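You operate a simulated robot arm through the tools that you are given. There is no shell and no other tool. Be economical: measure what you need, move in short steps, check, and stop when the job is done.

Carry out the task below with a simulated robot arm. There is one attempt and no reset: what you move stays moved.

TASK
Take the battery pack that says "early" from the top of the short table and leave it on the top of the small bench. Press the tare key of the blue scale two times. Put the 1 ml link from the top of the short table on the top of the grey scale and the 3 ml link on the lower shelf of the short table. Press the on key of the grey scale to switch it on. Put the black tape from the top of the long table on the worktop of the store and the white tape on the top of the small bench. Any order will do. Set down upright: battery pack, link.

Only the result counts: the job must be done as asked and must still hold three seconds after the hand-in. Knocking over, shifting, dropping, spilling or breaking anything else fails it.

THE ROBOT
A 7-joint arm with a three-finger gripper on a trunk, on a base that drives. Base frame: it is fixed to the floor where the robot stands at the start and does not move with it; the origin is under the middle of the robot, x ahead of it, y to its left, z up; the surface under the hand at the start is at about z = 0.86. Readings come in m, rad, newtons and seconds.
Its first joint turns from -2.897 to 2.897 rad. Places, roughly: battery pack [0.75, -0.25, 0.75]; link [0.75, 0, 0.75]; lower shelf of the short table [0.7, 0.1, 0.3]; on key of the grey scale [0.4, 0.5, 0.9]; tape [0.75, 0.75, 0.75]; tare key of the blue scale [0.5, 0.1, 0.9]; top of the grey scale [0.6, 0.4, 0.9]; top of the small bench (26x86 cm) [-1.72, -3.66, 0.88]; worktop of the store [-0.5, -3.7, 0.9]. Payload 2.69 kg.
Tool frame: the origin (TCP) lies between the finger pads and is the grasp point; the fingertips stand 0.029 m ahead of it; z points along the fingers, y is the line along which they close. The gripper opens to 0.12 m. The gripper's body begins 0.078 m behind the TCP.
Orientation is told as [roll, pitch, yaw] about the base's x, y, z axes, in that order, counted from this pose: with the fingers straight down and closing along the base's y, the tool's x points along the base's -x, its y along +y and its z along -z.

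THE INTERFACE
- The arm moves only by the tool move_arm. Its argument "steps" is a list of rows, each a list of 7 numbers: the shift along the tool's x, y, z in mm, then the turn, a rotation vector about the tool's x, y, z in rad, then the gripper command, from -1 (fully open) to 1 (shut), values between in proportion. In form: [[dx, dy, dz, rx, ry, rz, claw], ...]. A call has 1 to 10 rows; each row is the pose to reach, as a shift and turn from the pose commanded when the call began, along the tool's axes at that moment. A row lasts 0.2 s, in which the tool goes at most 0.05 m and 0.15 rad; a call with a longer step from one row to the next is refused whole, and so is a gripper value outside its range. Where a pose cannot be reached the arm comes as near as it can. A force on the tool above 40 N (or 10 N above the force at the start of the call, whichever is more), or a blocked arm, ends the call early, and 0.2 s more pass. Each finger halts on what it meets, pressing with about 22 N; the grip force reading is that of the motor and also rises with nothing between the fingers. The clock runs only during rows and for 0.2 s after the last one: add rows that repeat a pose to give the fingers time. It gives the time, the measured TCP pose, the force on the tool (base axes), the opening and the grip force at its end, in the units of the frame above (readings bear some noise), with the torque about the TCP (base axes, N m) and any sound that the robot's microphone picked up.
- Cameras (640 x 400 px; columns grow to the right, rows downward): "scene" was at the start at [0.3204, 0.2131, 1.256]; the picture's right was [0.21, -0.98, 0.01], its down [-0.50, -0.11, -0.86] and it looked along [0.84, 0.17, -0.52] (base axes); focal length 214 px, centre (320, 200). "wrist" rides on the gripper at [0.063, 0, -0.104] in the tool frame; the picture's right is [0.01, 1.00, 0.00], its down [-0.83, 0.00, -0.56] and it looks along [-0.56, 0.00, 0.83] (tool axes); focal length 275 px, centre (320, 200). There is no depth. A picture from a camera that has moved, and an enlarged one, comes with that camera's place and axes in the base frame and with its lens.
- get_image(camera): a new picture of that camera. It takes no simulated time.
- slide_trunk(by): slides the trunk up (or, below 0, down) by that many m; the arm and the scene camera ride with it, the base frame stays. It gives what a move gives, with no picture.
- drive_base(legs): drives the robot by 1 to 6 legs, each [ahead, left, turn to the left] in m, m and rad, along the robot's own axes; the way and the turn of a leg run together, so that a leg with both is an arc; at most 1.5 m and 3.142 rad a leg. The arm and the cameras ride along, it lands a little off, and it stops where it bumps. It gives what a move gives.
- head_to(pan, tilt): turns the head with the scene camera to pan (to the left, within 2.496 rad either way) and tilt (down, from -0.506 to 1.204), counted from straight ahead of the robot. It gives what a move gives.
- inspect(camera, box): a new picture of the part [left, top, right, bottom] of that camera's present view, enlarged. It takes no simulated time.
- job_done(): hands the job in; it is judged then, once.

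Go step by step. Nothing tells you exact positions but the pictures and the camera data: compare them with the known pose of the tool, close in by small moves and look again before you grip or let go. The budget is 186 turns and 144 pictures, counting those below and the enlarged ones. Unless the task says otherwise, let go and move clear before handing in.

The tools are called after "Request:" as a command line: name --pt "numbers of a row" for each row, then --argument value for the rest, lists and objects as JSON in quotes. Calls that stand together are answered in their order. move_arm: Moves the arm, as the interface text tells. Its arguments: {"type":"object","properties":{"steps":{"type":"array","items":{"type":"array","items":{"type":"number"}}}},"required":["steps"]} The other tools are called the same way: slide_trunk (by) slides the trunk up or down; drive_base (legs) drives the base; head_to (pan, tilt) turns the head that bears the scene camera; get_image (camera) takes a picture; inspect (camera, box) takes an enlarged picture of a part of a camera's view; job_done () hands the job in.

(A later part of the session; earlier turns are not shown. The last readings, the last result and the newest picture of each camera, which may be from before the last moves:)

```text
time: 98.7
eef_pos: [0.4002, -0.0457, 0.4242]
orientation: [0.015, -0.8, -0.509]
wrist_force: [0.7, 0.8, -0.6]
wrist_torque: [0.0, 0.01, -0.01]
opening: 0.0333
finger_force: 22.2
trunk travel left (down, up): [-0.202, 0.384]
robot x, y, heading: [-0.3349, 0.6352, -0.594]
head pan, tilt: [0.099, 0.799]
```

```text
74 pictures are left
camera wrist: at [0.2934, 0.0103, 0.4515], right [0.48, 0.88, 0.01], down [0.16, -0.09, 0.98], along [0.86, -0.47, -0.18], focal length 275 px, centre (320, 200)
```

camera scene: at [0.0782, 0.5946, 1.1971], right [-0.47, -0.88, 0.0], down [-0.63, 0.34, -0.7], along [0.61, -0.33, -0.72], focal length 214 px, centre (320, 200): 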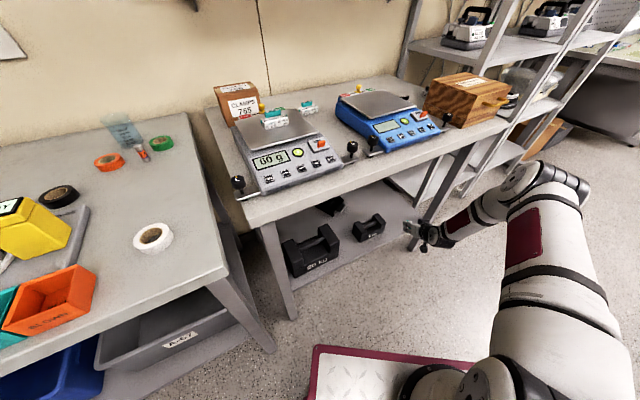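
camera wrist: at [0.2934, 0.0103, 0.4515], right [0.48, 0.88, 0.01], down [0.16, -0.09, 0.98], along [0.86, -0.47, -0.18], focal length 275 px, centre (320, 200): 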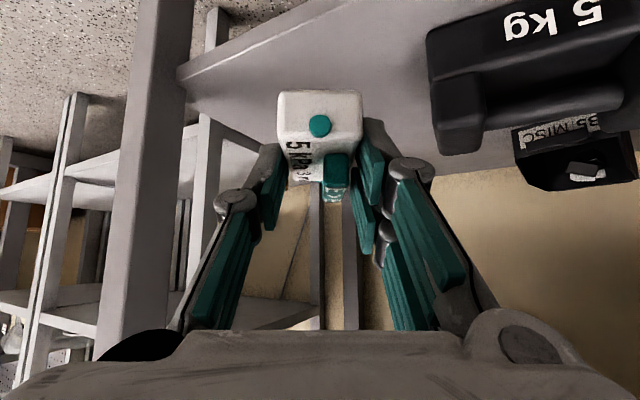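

The hand points into the gap between leg and 5 kg weight. I drive the rest in.

Request:
drive_base --legs '[[0.12, 0.0, 0]]'

Request:
get_image --camera "wrist"

Request:
get_image --camera "scene"

```text
time: 99.9
eef_pos: [0.4979, -0.1147, 0.4238]
orientation: [0.013, -0.799, -0.511]
wrist_force: [0.3, -0.5, -0.6]
wrist_torque: [0.02, -0.01, 0.0]
opening: 0.0334
finger_force: 22.4
trunk travel left (down, up): [-0.202, 0.384]
robot x, y, heading: [-0.2392, 0.5694, -0.589]
head pan, tilt: [0.099, 0.799]
```

```text
73 pictures are left
camera wrist: at [0.3919, -0.0576, 0.4515], right [0.48, 0.88, 0.01], down [0.16, -0.09, 0.98], along [0.86, -0.47, -0.18], focal length 275 px, centre (320, 200)
```

wrist: 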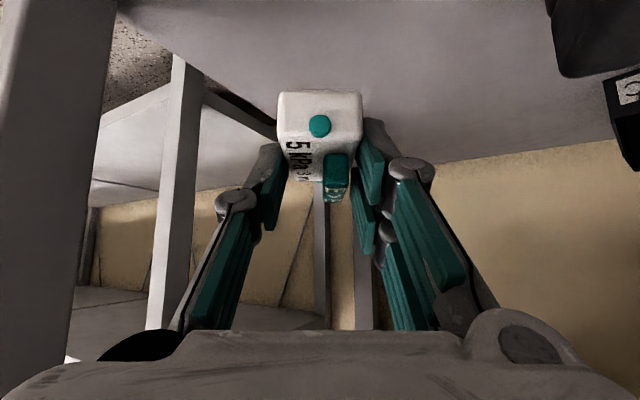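

```text
72 pictures are left
camera scene: at [0.1774, 0.527, 1.197], right [-0.48, -0.88, 0.0], down [-0.63, 0.34, -0.7], along [0.61, -0.33, -0.72], focal length 214 px, centre (320, 200)
```

scene: 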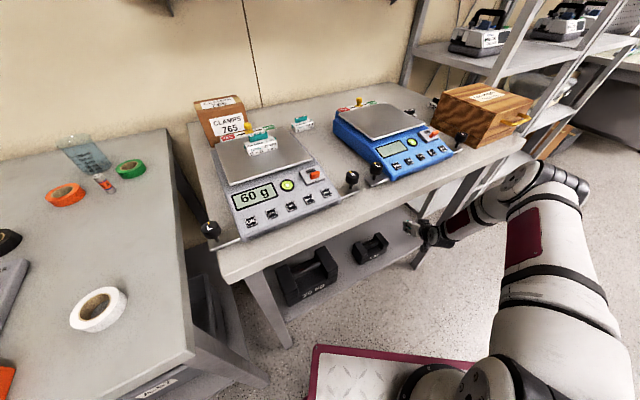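

The link is over free shelf area. I lower it to just above the shelf, then creep to contact.

Request:
move_arm --pt "18 0 17 0 0 0 1" --pt "36 0 35 0 0 0 1" --pt "50 0 48 0 0 0 1" --pt "50 0 48 0 0 0 1"

Request:
get_image --camera "wrist"

Request:
move_arm --pt "2 0 2 0 0 0 1" --pt "4 0 4 0 0 0 1"

```text
time: 100.9
eef_pos: [0.4962, -0.1142, 0.3542]
orientation: [0.013, -0.801, -0.512]
wrist_force: [-1.1, 0.1, -0.7]
wrist_torque: [0.0, 0.01, -0.01]
opening: 0.0336
finger_force: 21.8
trunk travel left (down, up): [-0.202, 0.384]
robot x, y, heading: [-0.2337, 0.5681, -0.597]
head pan, tilt: [0.099, 0.799]
```

```text
71 pictures are left
camera wrist: at [0.3912, -0.0571, 0.3823], right [0.48, 0.88, 0.01], down [0.16, -0.09, 0.98], along [0.86, -0.47, -0.18], focal length 275 px, centre (320, 200)
```

wrist: 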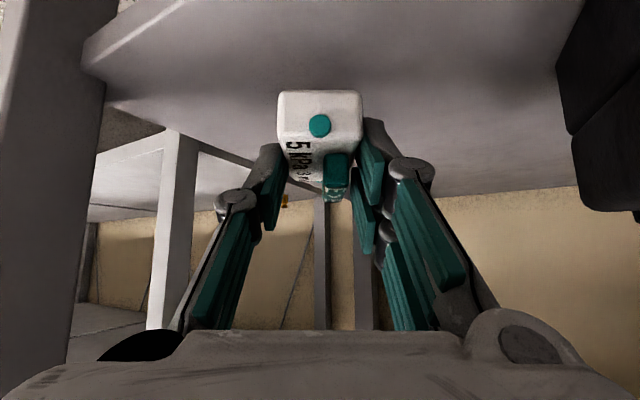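

```text
time: 101.5
eef_pos: [0.497, -0.1124, 0.3482]
orientation: [0.014, -0.799, -0.511]
wrist_force: [-0.5, -0.1, 0.3]
wrist_torque: [0.0, 0.02, -0.02]
opening: 0.0333
finger_force: 21.9
trunk travel left (down, up): [-0.202, 0.384]
robot x, y, heading: [-0.2365, 0.5661, -0.594]
head pan, tilt: [0.099, 0.799]
```

Request:
move_arm --pt "2 0 2 0 0 0 1" --pt "4 0 3 0 0 0 1"

Request:
move_arm --pt "1 0 1 0 0 0 1" --pt "2 0 2 0 0 0 1"

Request:
inspect --camera "wrist" --box '[200, 60, 440, 210]'

```text
time: 102.1
eef_pos: [0.4967, -0.1131, 0.3463]
orientation: [0.012, -0.8, -0.511]
wrist_force: [0.6, 0.5, 0.2]
wrist_torque: [0.02, 0.04, 0.0]
opening: 0.0336
finger_force: 22.4
trunk travel left (down, up): [-0.202, 0.384]
robot x, y, heading: [-0.2398, 0.5684, -0.592]
head pan, tilt: [0.099, 0.799]
```

```text
time: 102.7
eef_pos: [0.4966, -0.114, 0.3398]
orientation: [0.013, -0.798, -0.511]
wrist_force: [-0.4, 0.1, -0.3]
wrist_torque: [0.01, 0.01, -0.04]
opening: 0.0335
finger_force: 21.7
trunk travel left (down, up): [-0.202, 0.384]
robot x, y, heading: [-0.2383, 0.5669, -0.591]
head pan, tilt: [0.099, 0.799]
```

```text
2.67 times, centred on (320, 135) of wrist
camera zoom: at [0.3912, -0.0564, 0.3689], right [0.48, 0.88, 0.01], down [0.16, -0.09, 0.98], along [0.86, -0.47, -0.18], focal length 734 px, centre (320, 373)
```

zoom: 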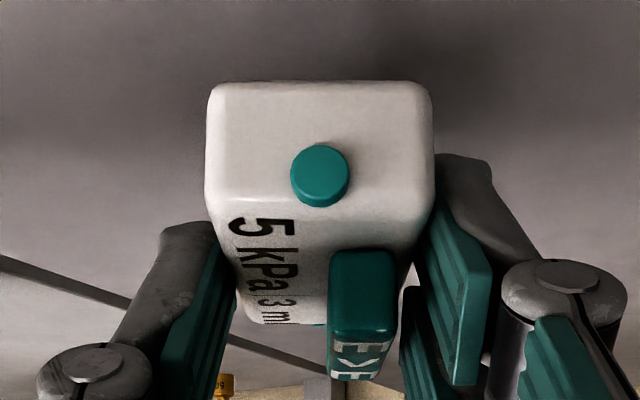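

Request:
move_arm --pt "1 0 1 0 0 0 1" --pt "2 0 2 0 0 0 1" --pt "3 0 3 0 0 0 1" --pt "3 0 3 0 0 0 1"

```text
time: 103.7
eef_pos: [0.4973, -0.1121, 0.3368]
orientation: [0.014, -0.798, -0.511]
wrist_force: [-0.1, 0.1, -0.7]
wrist_torque: [0.01, 0.0, -0.03]
opening: 0.0334
finger_force: 22.2
trunk travel left (down, up): [-0.202, 0.384]
robot x, y, heading: [-0.2358, 0.5723, -0.593]
head pan, tilt: [0.099, 0.799]
```

Request:
move_arm --pt "1 0 1 0 0 0 1" --pt "2 0 2 0 0 0 1" --pt "3 0 3 0 0 0 1" --pt "3 0 3 0 0 0 1"

Request:
get_image --camera "wrist"

```text
time: 104.7
eef_pos: [0.498, -0.1126, 0.3313]
orientation: [0.012, -0.8, -0.512]
wrist_force: [0.6, 0.0, -1.3]
wrist_torque: [-0.02, 0.0, 0.04]
opening: 0.0334
finger_force: 21.7
trunk travel left (down, up): [-0.202, 0.384]
robot x, y, heading: [-0.2331, 0.5667, -0.594]
head pan, tilt: [0.099, 0.799]
```

```text
69 pictures are left
camera wrist: at [0.3918, -0.0563, 0.3602], right [0.48, 0.88, 0.01], down [0.16, -0.09, 0.98], along [0.86, -0.47, -0.18], focal length 275 px, centre (320, 200)
```

wrist: 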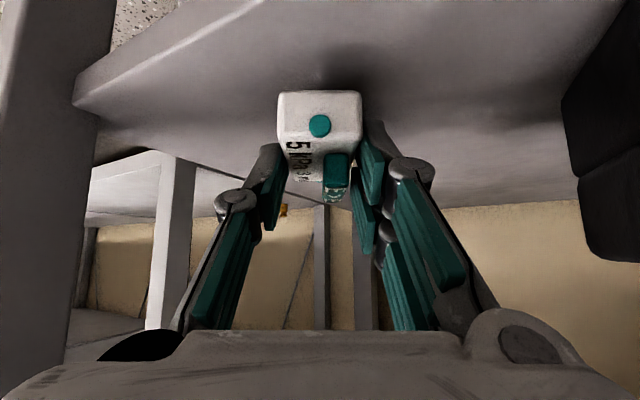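

The shelf seems a bit lower (perhaps 0.26–0.28). I keep creeping down.

Request:
move_arm --pt "2 0 2 0 0 0 1" --pt "4 0 4 0 0 0 1" --pt "6 0 6 0 0 0 1" --pt "8 0 8 0 0 0 1" --pt "8 0 8 0 0 0 1"

Request:
inspect --camera "wrist" --box '[200, 20, 440, 170]'

```text
time: 105.9
eef_pos: [0.4975, -0.1137, 0.3212]
orientation: [0.014, -0.8, -0.511]
wrist_force: [-0.8, -1.0, -0.9]
wrist_torque: [-0.01, 0.01, 0.03]
opening: 0.0336
finger_force: 22.1
trunk travel left (down, up): [-0.202, 0.384]
robot x, y, heading: [-0.2391, 0.5682, -0.595]
head pan, tilt: [0.099, 0.799]
```

```text
2.67 times, centred on (320, 95) of wrist
camera zoom: at [0.3916, -0.0564, 0.3492], right [0.48, 0.88, 0.01], down [0.16, -0.09, 0.98], along [0.86, -0.47, -0.18], focal length 734 px, centre (320, 480)
```

zoom: 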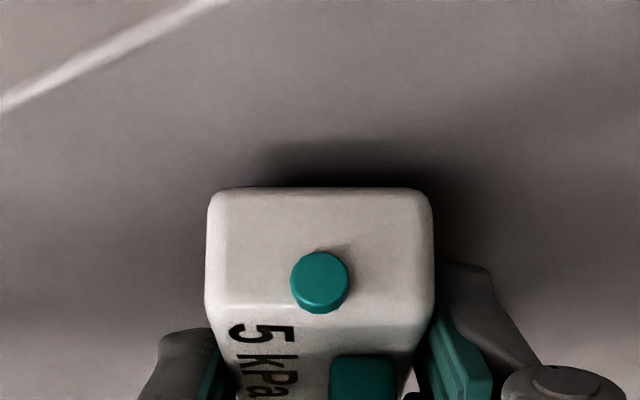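

Still a small gap, judging by the shadow. I continue in 2–3 mm steps.

Request:
move_arm --pt "1.5 0 1.5 0 0 0 1" --pt "3 0 3 0 0 0 1" --pt "4.5 0 4.5 0 0 0 1" --pt "4.5 0 4.5 0 0 0 1"

Request:
inspect --camera "wrist" --box '[200, 20, 440, 170]'

```text
time: 106.9
eef_pos: [0.4977, -0.1133, 0.3165]
orientation: [0.012, -0.803, -0.511]
wrist_force: [-0.4, 0.3, 5.3]
wrist_torque: [-0.06, 0.04, 0.0]
opening: 0.033
finger_force: 22.1
trunk travel left (down, up): [-0.202, 0.384]
robot x, y, heading: [-0.2353, 0.5678, -0.596]
head pan, tilt: [0.099, 0.799]
```

```text
2.67 times, centred on (320, 95) of wrist
camera zoom: at [0.3923, -0.0568, 0.3435], right [0.48, 0.88, 0.01], down [0.16, -0.09, 0.98], along [0.86, -0.47, -0.18], focal length 734 px, centre (320, 480)
```

zoom: 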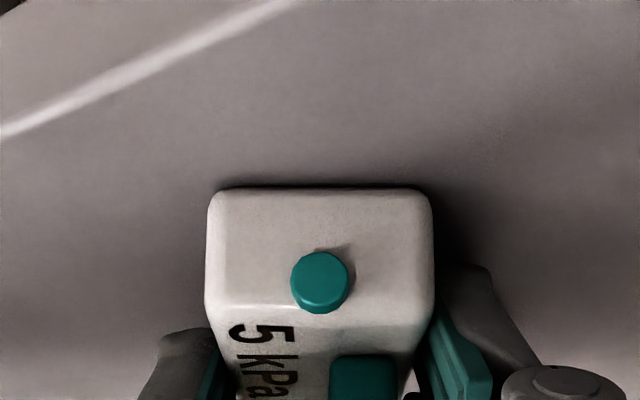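

Contact (5 N). I open gently to about 0.07 and then withdraw backward along the fingers.

Request:
move_arm --pt "0 0 0 0 0 0 0.35" --pt "0 0 0 0 0 0 0.2" --pt "0 0 0 0 0 0 0" --pt "0 0 0 0 0 0 -0.2" --pt "0 0 0 0 0 0 -0.2"

Request:
get_image --camera "wrist"

```text
time: 108.1
eef_pos: [0.4973, -0.1122, 0.3151]
orientation: [0.013, -0.798, -0.511]
wrist_force: [0.0, 0.3, 0.7]
wrist_torque: [-0.01, -0.02, 0.01]
opening: 0.0717
finger_force: 0.0
trunk travel left (down, up): [-0.202, 0.384]
robot x, y, heading: [-0.242, 0.5676, -0.595]
head pan, tilt: [0.099, 0.799]
```

```text
66 pictures are left
camera wrist: at [0.3919, -0.0562, 0.3428], right [0.48, 0.88, 0.01], down [0.16, -0.09, 0.98], along [0.86, -0.47, -0.18], focal length 275 px, centre (320, 200)
```

wrist: 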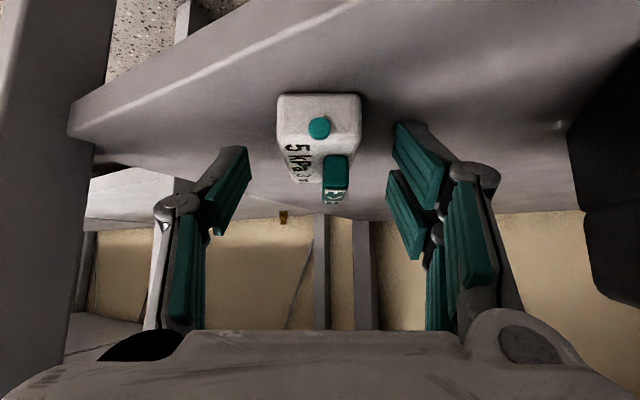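

Link is upright on the lower shelf. I withdraw along the fingers and drive back out along the same diagonal, then raise up.

Request:
move_arm --pt "0 0 -30 0 0 0 -0.2" --pt "0 0 -65 0 0 0 -0.2" --pt "0 0 -100 0 0 0 -0.2" --pt "0 0 -100 0 0 0 -0.2"

Request:
get_image --camera "wrist"

Request:
drive_base --legs '[[-0.4, 0.0, 0]]'

Request:
slide_trunk --by 0.35

Request:
head_to --pan 0.3 --tilt 0.8

Request:
get_image --camera "scene"

```text
time: 109.1
eef_pos: [0.4343, -0.0791, 0.3868]
orientation: [0.012, -0.799, -0.509]
wrist_force: [0.4, -0.6, 0.8]
wrist_torque: [0.02, 0.02, 0.01]
opening: 0.0722
finger_force: 0.0
trunk travel left (down, up): [-0.202, 0.384]
robot x, y, heading: [-0.2399, 0.5706, -0.594]
head pan, tilt: [0.099, 0.799]
```

```text
65 pictures are left
camera wrist: at [0.3289, -0.0216, 0.4138], right [0.48, 0.88, 0.01], down [0.16, -0.09, 0.98], along [0.86, -0.47, -0.18], focal length 275 px, centre (320, 200)
```

wrist: 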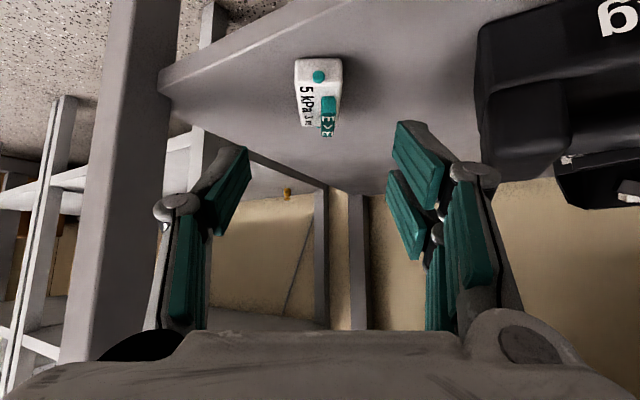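

```text
time: 111.6
eef_pos: [0.1065, 0.1421, 0.385]
orientation: [0.014, -0.801, -0.513]
wrist_force: [0.4, 0.0, -0.1]
wrist_torque: [0.01, -0.02, -0.03]
opening: 0.0718
finger_force: 0.1
trunk travel left (down, up): [-0.202, 0.384]
robot x, y, heading: [-0.5658, 0.7912, -0.596]
head pan, tilt: [0.099, 0.799]
```

```text
time: 115.0
eef_pos: [0.1065, 0.142, 0.7348]
orientation: [0.012, -0.798, -0.513]
wrist_force: [-0.4, 1.5, 0.0]
wrist_torque: [-0.01, 0.0, 0.03]
opening: 0.0718
finger_force: 0.1
trunk travel left (down, up): [-0.552, 0.034]
robot x, y, heading: [-0.5618, 0.7916, -0.596]
head pan, tilt: [0.099, 0.799]
```

```text
time: 115.7
eef_pos: [0.1066, 0.1429, 0.7352]
orientation: [0.012, -0.799, -0.512]
wrist_force: [0.4, 0.9, -0.2]
wrist_torque: [-0.01, -0.02, -0.01]
opening: 0.072
finger_force: 0.0
trunk travel left (down, up): [-0.552, 0.034]
robot x, y, heading: [-0.5623, 0.7926, -0.598]
head pan, tilt: [0.3, 0.799]
```

```text
64 pictures are left
camera scene: at [-0.3241, 0.8852, 1.5471], right [-0.29, -0.96, 0.0], down [-0.69, 0.21, -0.7], along [0.67, -0.2, -0.72], focal length 214 px, centre (320, 200)
```

scene: 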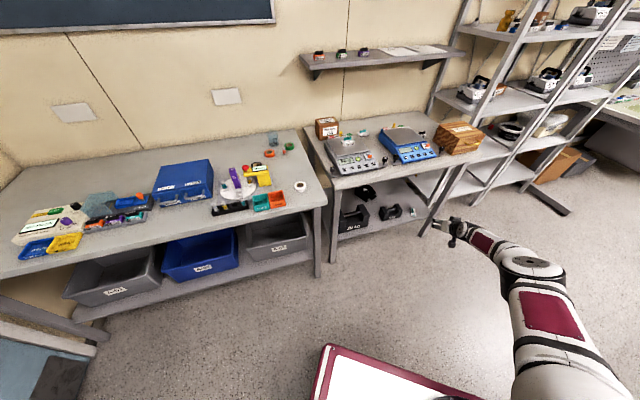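

The 3 ml link stands on the shelf. Now I straighten the tool, raise the hand, turn back to face the tables and go for the white tape at about (0.41, 0.76).

Request:
move_arm --pt "-32 0 -31 0 0.1 0 -0.2" --pt "-64 0 -62 0 0.2 0 -0.2" --pt "-96 0 -93 0 0.3 0 -0.2" --pt "-128 0 -124 0 0.4 0 -0.6" --pt "-160 0 -155 0 0.5 0 -1" --pt "-192 0 -186 0 0.6 0 -1" --pt "-224 0 -217 0 0.7 0 -1" --pt "-251 0 -244 0 0.8 0 -1" --pt "-251 0 -244 0 0.8 0 -1"

Request:
drive_base --legs '[[0, 0, 0.598], [0.2, -0.03, 0]]'

Request:
head_to --pan 0.2 --tilt 0.9

Request:
get_image --camera "scene"

Request:
get_image --camera "wrist"

```text
time: 117.7
eef_pos: [0.0603, 0.1793, 1.0689]
orientation: [0.008, 0.003, -0.503]
wrist_force: [0.0, 0.4, 0.7]
wrist_torque: [0.01, -0.01, -0.03]
opening: 0.12
finger_force: 0.0
out of reach, approached as far as the arm can: row 6, 7, 8, 9
trunk travel left (down, up): [-0.552, 0.034]
robot x, y, heading: [-0.566, 0.79, -0.596]
head pan, tilt: [0.3, 0.799]
```

```text
time: 121.0
eef_pos: [0.4958, 0.6008, 1.069]
orientation: [0.009, 0.004, 0.086]
wrist_force: [0.3, 0.2, 0.6]
wrist_torque: [-0.01, -0.01, -0.01]
opening: 0.1201
finger_force: 0.1
trunk travel left (down, up): [-0.552, 0.034]
robot x, y, heading: [-0.3646, 0.7606, -0.008]
head pan, tilt: [0.3, 0.799]
```

```text
time: 121.6
eef_pos: [0.4968, 0.6008, 1.0695]
orientation: [0.01, 0.003, 0.088]
wrist_force: [0.6, -0.8, -0.4]
wrist_torque: [-0.02, 0.0, 0.0]
opening: 0.1201
finger_force: 0.1
trunk travel left (down, up): [-0.552, 0.034]
robot x, y, heading: [-0.3634, 0.7574, -0.006]
head pan, tilt: [0.201, 0.901]
```

```text
63 pictures are left
camera scene: at [-0.2209, 0.9632, 1.5392], right [0.2, -0.98, 0.0], down [-0.77, -0.15, -0.62], along [0.61, 0.12, -0.78], focal length 214 px, centre (320, 200)
```

scene: 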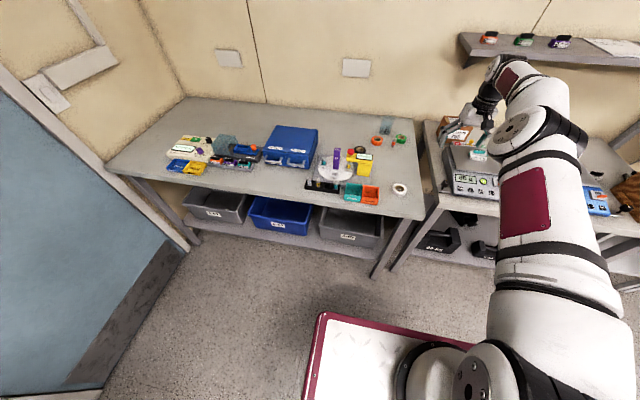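

```text
62 pictures are left
camera wrist: at [0.432, 0.5941, 1.1743], right [-0.09, 1.0, 0.01], down [0.83, 0.07, 0.56], along [0.55, 0.06, -0.83], focal length 275 px, centre (320, 200)
```

wrist: 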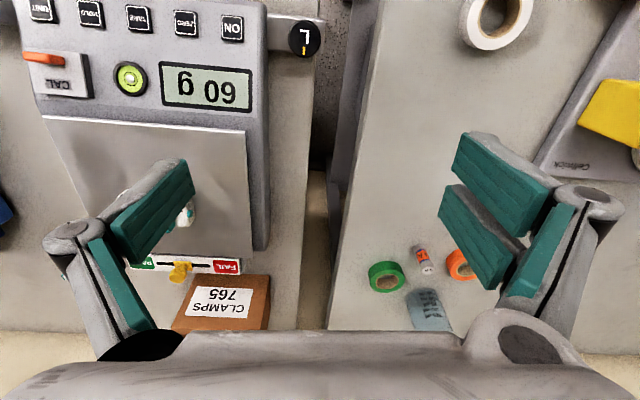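

White tape centre ≈ (0.417, 0.756). I move above it.

Request:
move_arm --pt "16 40 0 0 0 0.03 -1" --pt "32 80 0 0 0 0.06 -1" --pt "48 120 0 0 0 0.088 -1" --pt "65 161 0 0 0 0.088 -1" --pt "65 161 40 0 0 0.088 -1" --pt "65 161 80 0 0 0.088 -1" --pt "65 161 80 0 0 0.088 -1"

Request:
get_image --camera "wrist"

```text
time: 123.2
eef_pos: [0.417, 0.7546, 0.9875]
orientation: [0.008, 0.001, 0.0]
wrist_force: [-0.5, -1.2, -0.6]
wrist_torque: [0.01, 0.0, 0.01]
opening: 0.1201
finger_force: 0.1
trunk travel left (down, up): [-0.552, 0.034]
robot x, y, heading: [-0.3633, 0.7568, -0.003]
head pan, tilt: [0.201, 0.901]
```

```text
61 pictures are left
camera wrist: at [0.3524, 0.7538, 1.0941], right [0.0, 1.0, 0.01], down [0.83, 0.0, 0.55], along [0.55, 0.01, -0.83], focal length 275 px, centre (320, 200)
```

wrist: 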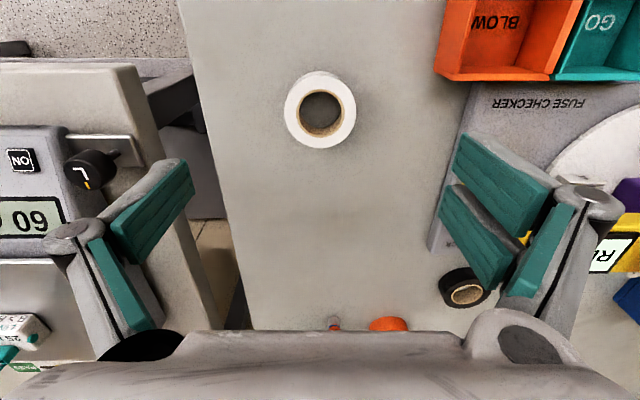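

The tape is about 57 mm wide, centred under the hand. I descend around it.

Request:
move_arm --pt "3 1 30 0 0 0 -0.6" --pt "3 1 60 0 0 0 -0.5" --pt "3 1 78 0 0 0 -0.5" --pt "3 1 82 0 0 0 -0.5" --pt "3 1 82 0 0 0 -0.5"

Request:
get_image --camera "wrist"

```text
time: 124.4
eef_pos: [0.4153, 0.7579, 0.908]
orientation: [0.008, 0.002, 0.0]
wrist_force: [0.7, 1.1, 0.3]
wrist_torque: [-0.02, 0.04, -0.01]
opening: 0.0901
finger_force: 0.1
trunk travel left (down, up): [-0.552, 0.034]
robot x, y, heading: [-0.3599, 0.7607, -0.003]
head pan, tilt: [0.201, 0.901]
```

```text
60 pictures are left
camera wrist: at [0.3508, 0.7567, 1.0133], right [0.0, 1.0, 0.01], down [0.83, 0.0, 0.55], along [0.55, 0.01, -0.83], focal length 275 px, centre (320, 200)
```

wrist: 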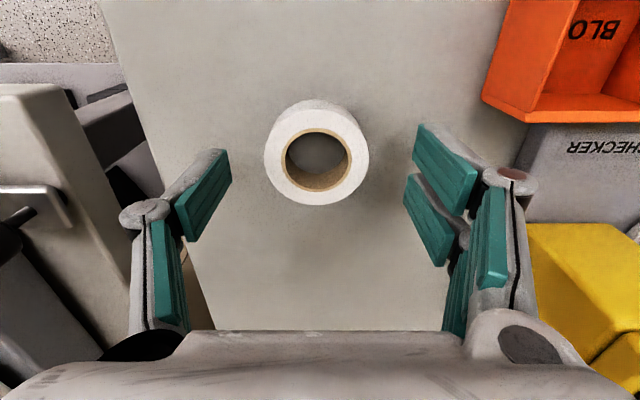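

I lower 7 mm more and close on the tape.

Request:
move_arm --pt "1 -1 4 0 0 0 -0.5" --pt "1 -1 7 0 0 0 -0.5" --pt "1 -1 7 0 0 0 0.2" --pt "1 -1 7 0 0 0 1" --pt "1 -1 7 0 0 0 1"

Request:
get_image --camera "wrist"

```text
time: 125.6
eef_pos: [0.4129, 0.7574, 0.902]
orientation: [0.008, 0.002, 0.0]
wrist_force: [-0.3, -0.2, 2.1]
wrist_torque: [-0.02, -0.01, -0.03]
opening: 0.0525
finger_force: 22.0
trunk travel left (down, up): [-0.552, 0.034]
robot x, y, heading: [-0.366, 0.757, -0.005]
head pan, tilt: [0.201, 0.901]
```

```text
59 pictures are left
camera wrist: at [0.349, 0.7558, 1.0068], right [0.0, 1.0, 0.01], down [0.83, 0.0, 0.55], along [0.55, 0.01, -0.83], focal length 275 px, centre (320, 200)
```

wrist: 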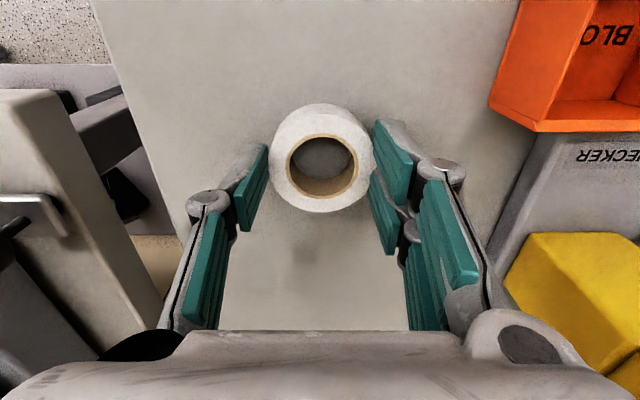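

Gripped the white tape. I lift it and set off toward the bench: turn right, then go down the aisle around x = -0.3.

Request:
move_arm --pt "0 0 -20 0 0 0 1" --pt "0 0 -60 0 0 0 1" --pt "0 0 -100 0 0 0 1" --pt "0 0 -140 0 0 0 1" --pt "0 0 -180 0 0 0 1" --pt "0 0 -220 0 0 0 1"

Request:
drive_base --legs '[[0.06, 0, 0], [0, 0, -1.566]]'

Request:
head_to --pan 0.0 --tilt 0.55

Request:
get_image --camera "scene"

Request:
get_image --camera "wrist"

```text
time: 127.0
eef_pos: [0.4109, 0.7554, 1.1225]
orientation: [0.008, 0.002, 0.0]
wrist_force: [0.0, -0.6, -0.6]
wrist_torque: [0.01, 0.02, -0.01]
opening: 0.0524
finger_force: 21.9
trunk travel left (down, up): [-0.552, 0.034]
robot x, y, heading: [-0.3658, 0.7631, -0.007]
head pan, tilt: [0.201, 0.901]
```

```text
time: 131.8
eef_pos: [-0.2894, -0.017, 1.1234]
orientation: [0.009, 0.002, -1.548]
wrist_force: [0.4, -0.3, -1.0]
wrist_torque: [0.0, -0.02, -0.01]
opening: 0.0524
finger_force: 22.3
trunk travel left (down, up): [-0.552, 0.034]
robot x, y, heading: [-0.3084, 0.7615, -1.548]
head pan, tilt: [0.201, 0.901]
```

```text
time: 132.6
eef_pos: [-0.2903, -0.0176, 1.1235]
orientation: [0.009, 0.002, -1.546]
wrist_force: [0.2, -0.6, -1.1]
wrist_torque: [-0.02, -0.02, 0.03]
opening: 0.0522
finger_force: 22.1
trunk travel left (down, up): [-0.552, 0.034]
robot x, y, heading: [-0.3016, 0.7596, -1.552]
head pan, tilt: [0.0, 0.55]
```

```text
58 pictures are left
camera scene: at [-0.1113, 0.6037, 1.5684], right [-1.0, -0.02, 0.0], down [-0.01, 0.52, -0.85], along [0.02, -0.85, -0.52], focal length 214 px, centre (320, 200)
```

scene: 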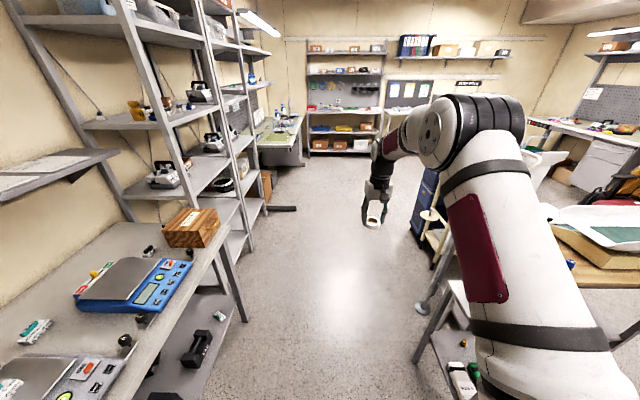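

```text
57 pictures are left
camera wrist: at [-0.2937, 0.0451, 1.228], right [1.0, 0.03, 0.01], down [0.02, -0.83, 0.55], along [0.02, -0.55, -0.83], focal length 275 px, centre (320, 200)
```

wrist: 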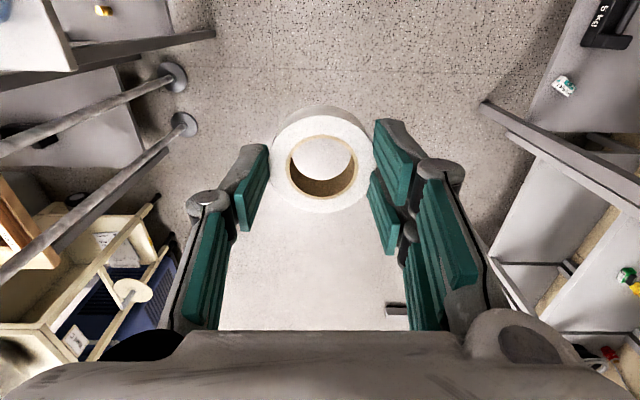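

The aisle ahead is clear. I shift slightly left and drive along it.

Request:
drive_base --legs '[[0.1, 0.08, -0.019], [1.5, 0, 0], [1.3, 0, 0]]'

Request:
head_to --pan -0.35 --tilt 0.45

Request:
get_image --camera "scene"

```text
time: 147.2
eef_pos: [-0.1797, -2.9501, 1.1242]
orientation: [0.008, 0.002, -1.553]
wrist_force: [0.5, 0.2, -0.5]
wrist_torque: [-0.02, -0.01, -0.02]
opening: 0.052
finger_force: 22.0
trunk travel left (down, up): [-0.552, 0.034]
robot x, y, heading: [-0.1882, -2.1714, -1.559]
head pan, tilt: [0.0, 0.55]
```

```text
time: 148.0
eef_pos: [-0.1808, -2.9495, 1.1233]
orientation: [0.008, 0.003, -1.553]
wrist_force: [-0.6, -0.7, -0.1]
wrist_torque: [-0.01, 0.03, 0.01]
opening: 0.0521
finger_force: 21.8
trunk travel left (down, up): [-0.552, 0.034]
robot x, y, heading: [-0.1918, -2.171, -1.557]
head pan, tilt: [-0.351, 0.45]
```

```text
56 pictures are left
camera scene: at [-0.0297, -2.3267, 1.5775], right [-0.94, 0.33, 0.0], down [0.14, 0.41, -0.9], along [-0.3, -0.85, -0.44], focal length 214 px, centre (320, 200)
```

scene: 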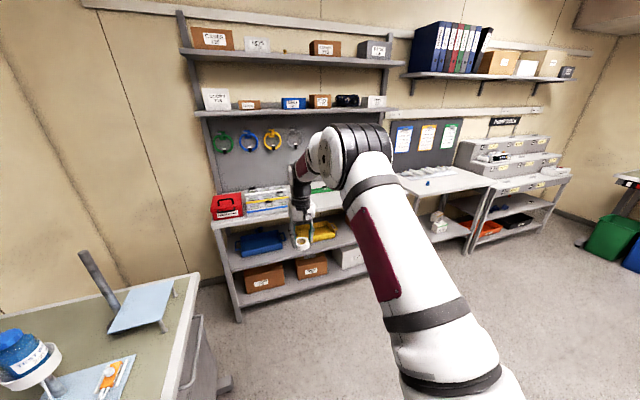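

The store worktop is straight ahead (front edge y ≈ -3.53) and the small bench is the white-topped table to its right. I drive sideways to stand in front of the bench.

Request:
drive_base --legs '[[0.3, 0, -0.012], [0, -1.48, 0]]'

Request:
head_to --pan 0.0 --tilt 0.6

Request:
get_image --camera "scene"

Request:
get_image --camera "wrist"

```text
time: 156.9
eef_pos: [-1.6397, -3.2525, 1.1231]
orientation: [0.009, 0.0, -1.55]
wrist_force: [-0.6, -1.1, -1.1]
wrist_torque: [-0.02, -0.04, 0.01]
opening: 0.0524
finger_force: 22.5
trunk travel left (down, up): [-0.552, 0.034]
robot x, y, heading: [-1.653, -2.4759, -1.553]
head pan, tilt: [-0.351, 0.45]
```

```text
time: 157.7
eef_pos: [-1.6384, -3.252, 1.1244]
orientation: [0.009, 0.002, -1.549]
wrist_force: [-0.3, 0.3, -1.1]
wrist_torque: [-0.03, -0.01, 0.01]
opening: 0.052
finger_force: 22.2
trunk travel left (down, up): [-0.552, 0.034]
robot x, y, heading: [-1.6493, -2.4707, -1.548]
head pan, tilt: [0.0, 0.6]
```

```text
55 pictures are left
camera scene: at [-1.4581, -2.6294, 1.564], right [-1.0, -0.02, 0.0], down [-0.01, 0.56, -0.83], along [0.01, -0.83, -0.56], focal length 214 px, centre (320, 200)
```

scene: 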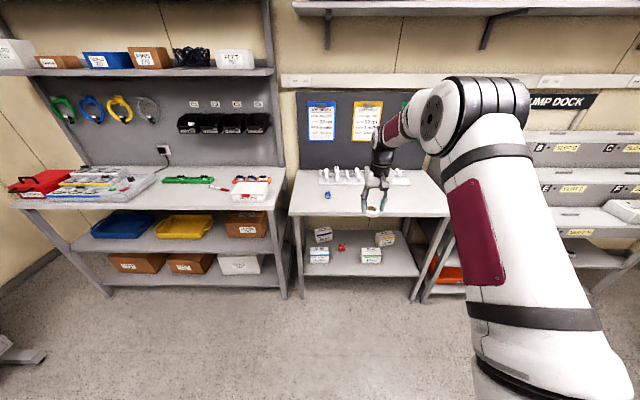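

```text
54 pictures are left
camera wrist: at [-1.6421, -3.1887, 1.2281], right [1.0, 0.03, 0.01], down [0.02, -0.83, 0.55], along [0.02, -0.55, -0.83], focal length 275 px, centre (320, 200)
```

wrist: 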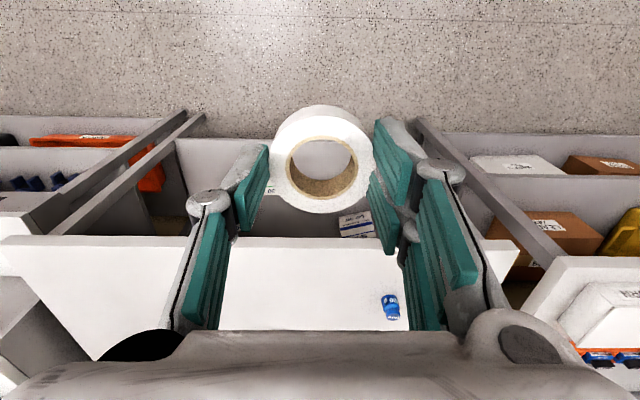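

I see the bench top; I enlarge it to find free spots.

Request:
inspect --camera "scene" --box '[280, 130, 480, 255]'

```text
3.20 times, centred on (380, 192) of scene
camera zoom: at [-1.4581, -2.6294, 1.564], right [-1.0, -0.02, 0.0], down [-0.01, 0.56, -0.83], along [0.01, -0.83, -0.56], focal length 686 px, centre (128, 224)
```

zoom: 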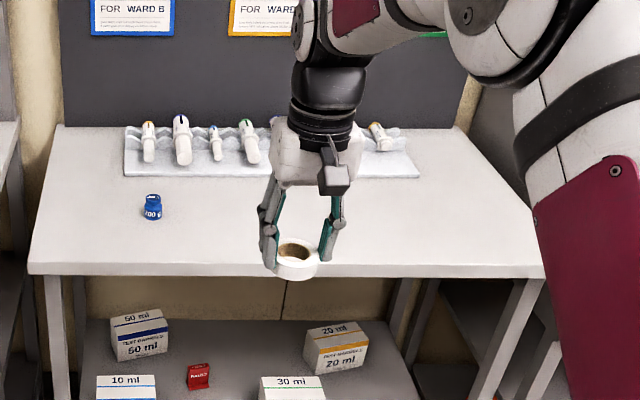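

Free strip lies at y -3.50 to -3.80, right of the blue item. I drive forward to hold the tape over about (-1.75, -3.60).

Request:
drive_base --legs '[[0.34, -0.1, 0]]'

Request:
move_arm --pt "0 0 45 0 0 0 1" --pt "0 0 90 0 0 0 1" --pt "0 0 130 0 0 0 1" --pt "0 0 160 0 0 0 1" --pt "0 0 160 0 0 0 1"

Request:
get_image --camera "wrist"

Request:
inspect --camera "scene" --box '[260, 150, 500, 300]'

```text
time: 160.0
eef_pos: [-1.7315, -3.5953, 1.1239]
orientation: [0.007, 0.002, -1.547]
wrist_force: [0.2, -0.1, -0.8]
wrist_torque: [-0.02, 0.0, -0.03]
opening: 0.0519
finger_force: 21.8
trunk travel left (down, up): [-0.552, 0.034]
robot x, y, heading: [-1.7439, -2.8209, -1.552]
head pan, tilt: [0.0, 0.6]
```

```text
time: 161.2
eef_pos: [-1.7296, -3.5948, 0.9634]
orientation: [0.01, 0.002, -1.546]
wrist_force: [0.1, 0.3, -0.2]
wrist_torque: [0.04, -0.04, -0.03]
opening: 0.0518
finger_force: 22.2
trunk travel left (down, up): [-0.552, 0.034]
robot x, y, heading: [-1.7453, -2.8178, -1.551]
head pan, tilt: [0.0, 0.6]
```

```text
52 pictures are left
camera wrist: at [-1.7337, -3.5329, 1.0686], right [1.0, 0.03, 0.01], down [0.02, -0.83, 0.55], along [0.02, -0.55, -0.83], focal length 275 px, centre (320, 200)
```

wrist: 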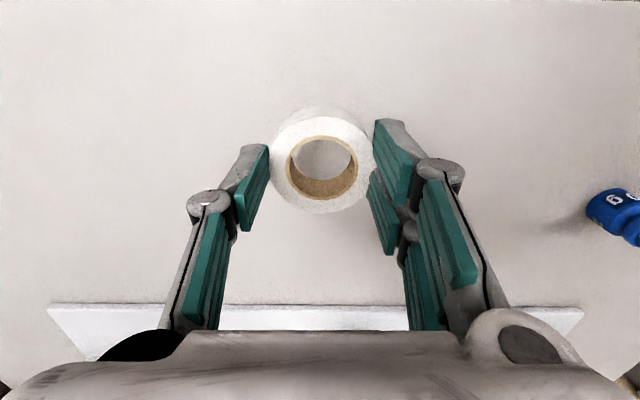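

```text
2.67 times, centred on (380, 225) of scene
camera zoom: at [-1.5518, -2.9733, 1.5639], right [-1.0, -0.02, 0.0], down [-0.01, 0.56, -0.83], along [0.02, -0.82, -0.56], focal length 572 px, centre (160, 133)
```

zoom: 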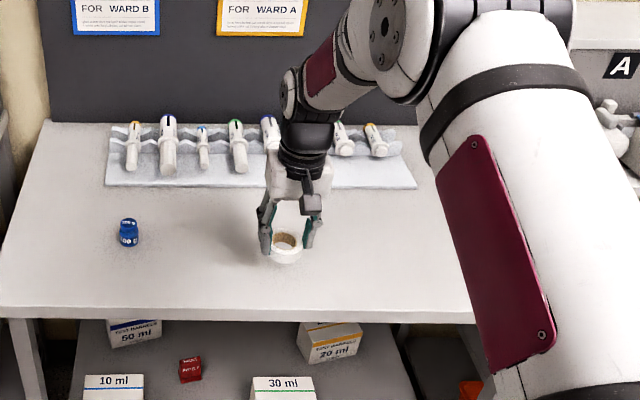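

Well inside the bench. I descend and creep to contact.

Request:
move_arm --pt "0 0 10 0 0 0 1" --pt "0 0 20 0 0 0 1" --pt "0 0 26 0 0 0 1" --pt "0 0 30 0 0 0 1" --pt "0 0 34 0 0 0 1"

Request:
inspect --camera "wrist" --box '[220, 70, 420, 230]'

```text
time: 162.4
eef_pos: [-1.7287, -3.595, 0.9305]
orientation: [0.009, 0.001, -1.548]
wrist_force: [-0.6, 0.5, -0.5]
wrist_torque: [-0.01, 0.0, 0.01]
opening: 0.0521
finger_force: 21.9
trunk travel left (down, up): [-0.552, 0.034]
robot x, y, heading: [-1.7439, -2.8198, -1.549]
head pan, tilt: [0.0, 0.6]
```

```text
2.50 times, centred on (320, 150) of wrist
camera zoom: at [-1.7324, -3.5328, 1.0344], right [1.0, 0.03, 0.01], down [0.02, -0.83, 0.55], along [0.02, -0.55, -0.83], focal length 688 px, centre (320, 325)
```

zoom: 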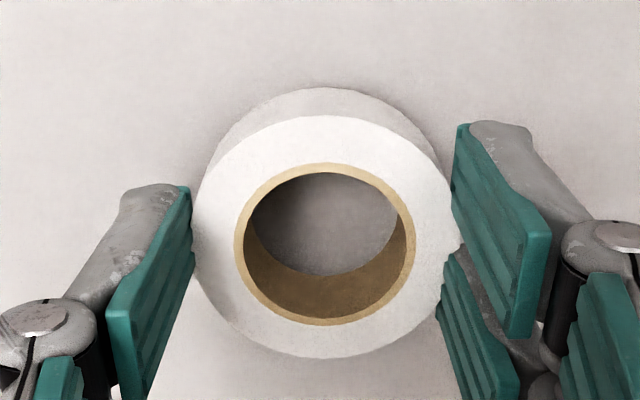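

Request:
move_arm --pt "0 0 2 0 0 0 1" --pt "0 0 4 0 0 0 1" --pt "0 0 6 0 0 0 1" --pt "0 0 6 0 0 0 1"

```text
time: 163.4
eef_pos: [-1.7285, -3.5957, 0.9223]
orientation: [0.008, 0.003, -1.545]
wrist_force: [0.0, -0.4, 0.5]
wrist_torque: [0.01, 0.0, 0.0]
opening: 0.0522
finger_force: 22.3
trunk travel left (down, up): [-0.552, 0.034]
robot x, y, heading: [-1.7444, -2.8182, -1.55]
head pan, tilt: [0.0, 0.6]
```

Request:
move_arm --pt "0 0 2 0 0 0 1" --pt "0 0 4 0 0 0 1" --pt "0 0 5 0 0 0 1"

Request:
inspect --camera "wrist" --box '[220, 70, 420, 230]'

```text
time: 164.2
eef_pos: [-1.7283, -3.5962, 0.9199]
orientation: [0.009, 0.001, -1.545]
wrist_force: [0.6, 4.1, 20.1]
wrist_torque: [0.04, -0.03, -0.07]
opening: 0.0527
finger_force: 21.7
trunk travel left (down, up): [-0.552, 0.034]
robot x, y, heading: [-1.7447, -2.8224, -1.553]
head pan, tilt: [0.0, 0.6]
```

```text
2.50 times, centred on (320, 150) of wrist
camera zoom: at [-1.732, -3.5324, 1.0244], right [1.0, 0.03, 0.01], down [0.02, -0.83, 0.56], along [0.02, -0.56, -0.83], focal length 688 px, centre (320, 325)
```

zoom: 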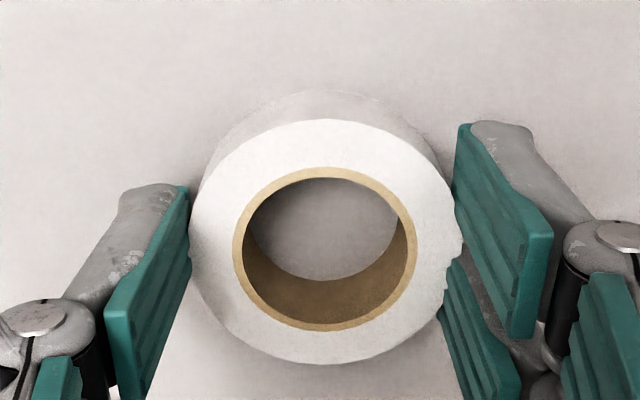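

Contact at 20 N. I ease off 1 mm, open and lift away.

Request:
move_arm --pt "0 0 -1.5 0 0 0 1" --pt "0 0 -1.5 0 0 0 0.05" --pt "0 0 -1.5 0 0 0 -0.2" --pt "0 0 -1.5 0 0 0 -0.6" --pt "0 0 -1.5 0 0 0 -0.6" --pt "0 0 -30 0 0 0 -0.6" --pt "0 0 -75 0 0 0 -0.6" --pt "0 0 -120 0 0 0 -0.6" --pt "0 0 -165 0 0 0 -0.6" --pt "0 0 -200 0 0 0 -0.6"

Request:
get_image --camera "wrist"

```text
time: 166.4
eef_pos: [-1.7304, -3.596, 1.1175]
orientation: [0.008, 0.002, -1.545]
wrist_force: [0.6, -0.6, -0.6]
wrist_torque: [0.01, -0.03, -0.05]
opening: 0.0958
finger_force: 0.0
trunk travel left (down, up): [-0.552, 0.034]
robot x, y, heading: [-1.7506, -2.8216, -1.555]
head pan, tilt: [0.0, 0.6]
```

```text
48 pictures are left
camera wrist: at [-1.7353, -3.5336, 1.2236], right [1.0, 0.03, 0.01], down [0.02, -0.83, 0.55], along [0.02, -0.55, -0.83], focal length 275 px, centre (320, 200)
```

wrist: 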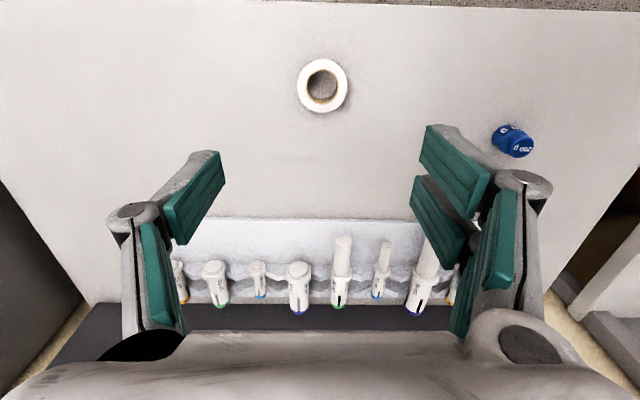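

The white tape lies on the bench. Now I go back for the black tape.

Request:
drive_base --legs '[[-0.35, 0, 0], [0, 1.5, 0], [0, 0.06, -0.016], [-1.5, 0, 0], [-1.5, 0, 0], [-0.25, 0, 0]]'

Request:
drive_base --legs '[[0, 0, 1.57]]'

Request:
get_image --camera "wrist"

```text
time: 191.7
eef_pos: [-0.1825, 0.0024, 1.1189]
orientation: [0.008, 0.001, -1.542]
wrist_force: [0.6, -0.6, 0.2]
wrist_torque: [0.01, -0.03, -0.01]
opening: 0.0962
finger_force: 0.0
trunk travel left (down, up): [-0.552, 0.034]
robot x, y, heading: [-0.1971, 0.7807, -1.548]
head pan, tilt: [0.0, 0.6]
```

```text
time: 195.9
eef_pos: [0.5775, 0.8128, 1.1185]
orientation: [0.008, 0.002, 0.048]
wrist_force: [0.8, 0.1, 0.2]
wrist_torque: [0.02, -0.01, 0.0]
opening: 0.0961
finger_force: 0.1
trunk travel left (down, up): [-0.552, 0.034]
robot x, y, heading: [-0.198, 0.7773, 0.045]
head pan, tilt: [0.0, 0.6]
```

```text
47 pictures are left
camera wrist: at [0.5134, 0.8075, 1.2232], right [-0.05, 1.0, 0.01], down [0.83, 0.04, 0.55], along [0.55, 0.04, -0.83], focal length 275 px, centre (320, 200)
```

wrist: 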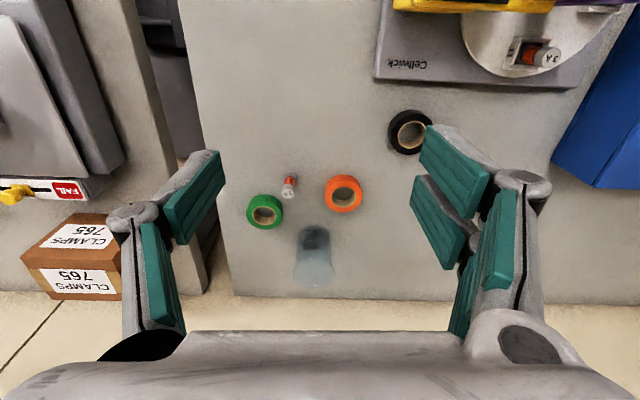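

Black tape ≈ (0.634, 0.934), with room between tray and orange tape. I move above and descend.

Request:
move_arm --pt "-20 40 0 0 0 0.048 -0.5" --pt "-40 80 0 0 0 0.048 -0.5" --pt "-62 118 10 0 0 0.048 -0.5" --pt "-62 118 50 0 0 0.048 -0.5" --pt "-62 118 90 0 0 0.048 -0.5" --pt "-62 118 130 0 0 0.048 -0.5" --pt "-62 118 130 0 0 0.048 -0.5"

Request:
get_image --camera "wrist"

```text
time: 197.5
eef_pos: [0.6339, 0.9333, 0.9897]
orientation: [0.01, 0.002, 0.0]
wrist_force: [0.6, 0.3, 0.2]
wrist_torque: [-0.02, 0.0, 0.02]
opening: 0.09
finger_force: 0.0
trunk travel left (down, up): [-0.552, 0.034]
robot x, y, heading: [-0.1988, 0.7792, 0.041]
head pan, tilt: [0.0, 0.6]
```

```text
46 pictures are left
camera wrist: at [0.5703, 0.9313, 1.0941], right [0.0, 1.0, 0.01], down [0.83, 0.0, 0.55], along [0.55, 0.01, -0.83], focal length 275 px, centre (320, 200)
```

wrist: 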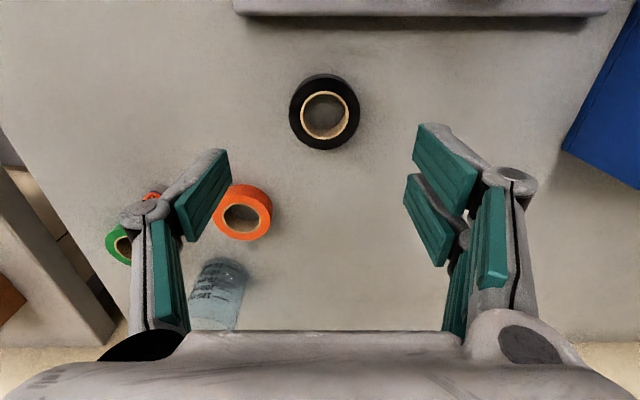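

Centred. I descend and grip.

Request:
move_arm --pt "0 4 40 0 0 0 -0.5" --pt "0 4 70 0 0 0 -0.5" --pt "0 4 84 0 0 0 -0.5" --pt "0 4 88 0 0 0 -0.5" --pt "0 4 88 0 0 0 0.1" --pt "0 4 88 0 0 0 1" --pt "0 4 88 0 0 0 1"

Request:
get_image --camera "wrist"

```text
time: 199.1
eef_pos: [0.6337, 0.9385, 0.9]
orientation: [0.01, 0.003, 0.0]
wrist_force: [0.2, -0.6, -0.6]
wrist_torque: [-0.03, 0.0, 0.02]
opening: 0.0478
finger_force: 22.5
trunk travel left (down, up): [-0.552, 0.034]
robot x, y, heading: [-0.1982, 0.7814, 0.046]
head pan, tilt: [0.0, 0.6]
```

```text
45 pictures are left
camera wrist: at [0.5691, 0.9374, 1.0058], right [0.0, 1.0, 0.01], down [0.83, 0.0, 0.55], along [0.55, 0.01, -0.83], focal length 275 px, centre (320, 200)
```

wrist: 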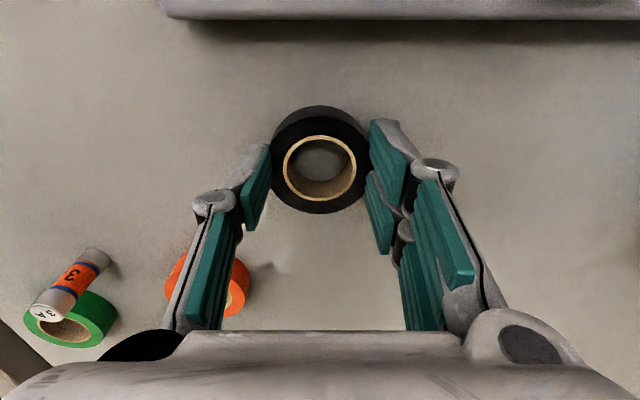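

Gripped the black tape. I lift, turn and drive to the store.

Request:
move_arm --pt "0 0 -20 0 0 0 1" --pt "0 0 -60 0 0 0 1" --pt "0 0 -100 0 0 0 1" --pt "0 0 -140 0 0 0 1" --pt "0 0 -180 0 0 0 1" --pt "0 -30 -215 0 0 0 1" --pt "0 -75 -220 0 0 0 1" --pt "0 -120 -220 0 0 0 1" --pt "0 -157 -220 0 0 0 1"

Request:
drive_base --legs '[[-0.05, 0, 0], [0, 0, -1.62], [1.5, 0, 0], [1.5, 0, 0], [0.2, -0.45, 0]]'

Request:
get_image --camera "scene"

Request:
get_image --camera "wrist"

```text
time: 201.1
eef_pos: [0.6329, 0.7816, 1.1194]
orientation: [0.01, 0.002, 0.001]
wrist_force: [-0.1, 0.7, -0.1]
wrist_torque: [-0.08, -0.01, 0.0]
opening: 0.0478
finger_force: 22.0
trunk travel left (down, up): [-0.552, 0.034]
robot x, y, heading: [-0.1973, 0.7794, 0.043]
head pan, tilt: [0.0, 0.6]
```

```text
time: 222.6
eef_pos: [-0.6923, -3.2696, 1.1194]
orientation: [0.009, 0.0, -1.603]
wrist_force: [-0.1, 0.6, 0.4]
wrist_torque: [-0.01, 0.01, 0.0]
opening: 0.0479
finger_force: 22.1
trunk travel left (down, up): [-0.552, 0.034]
robot x, y, heading: [-0.6652, -2.4371, -1.56]
head pan, tilt: [0.0, 0.6]
```

```text
44 pictures are left
camera scene: at [-0.4746, -2.5933, 1.5639], right [-1.0, -0.01, 0.0], down [-0.01, 0.56, -0.83], along [0.01, -0.82, -0.56], focal length 214 px, centre (320, 200)
```

scene: 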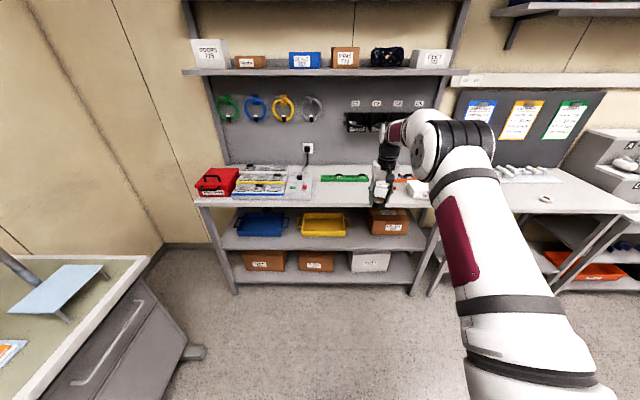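

```text
43 pictures are left
camera wrist: at [-0.6934, -3.2066, 1.2246], right [1.0, -0.03, 0.01], down [-0.03, -0.83, 0.55], along [-0.01, -0.55, -0.83], focal length 275 px, centre (320, 200)
```

wrist: 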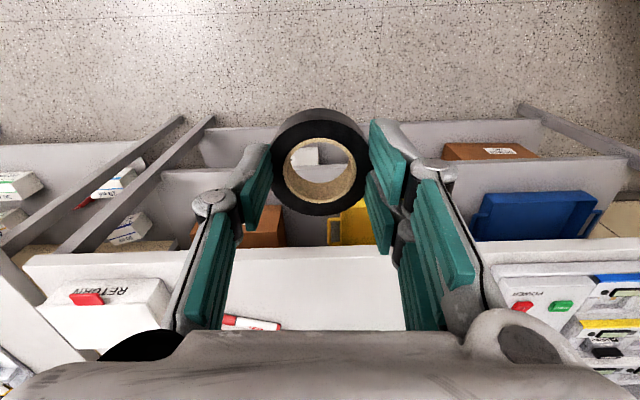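

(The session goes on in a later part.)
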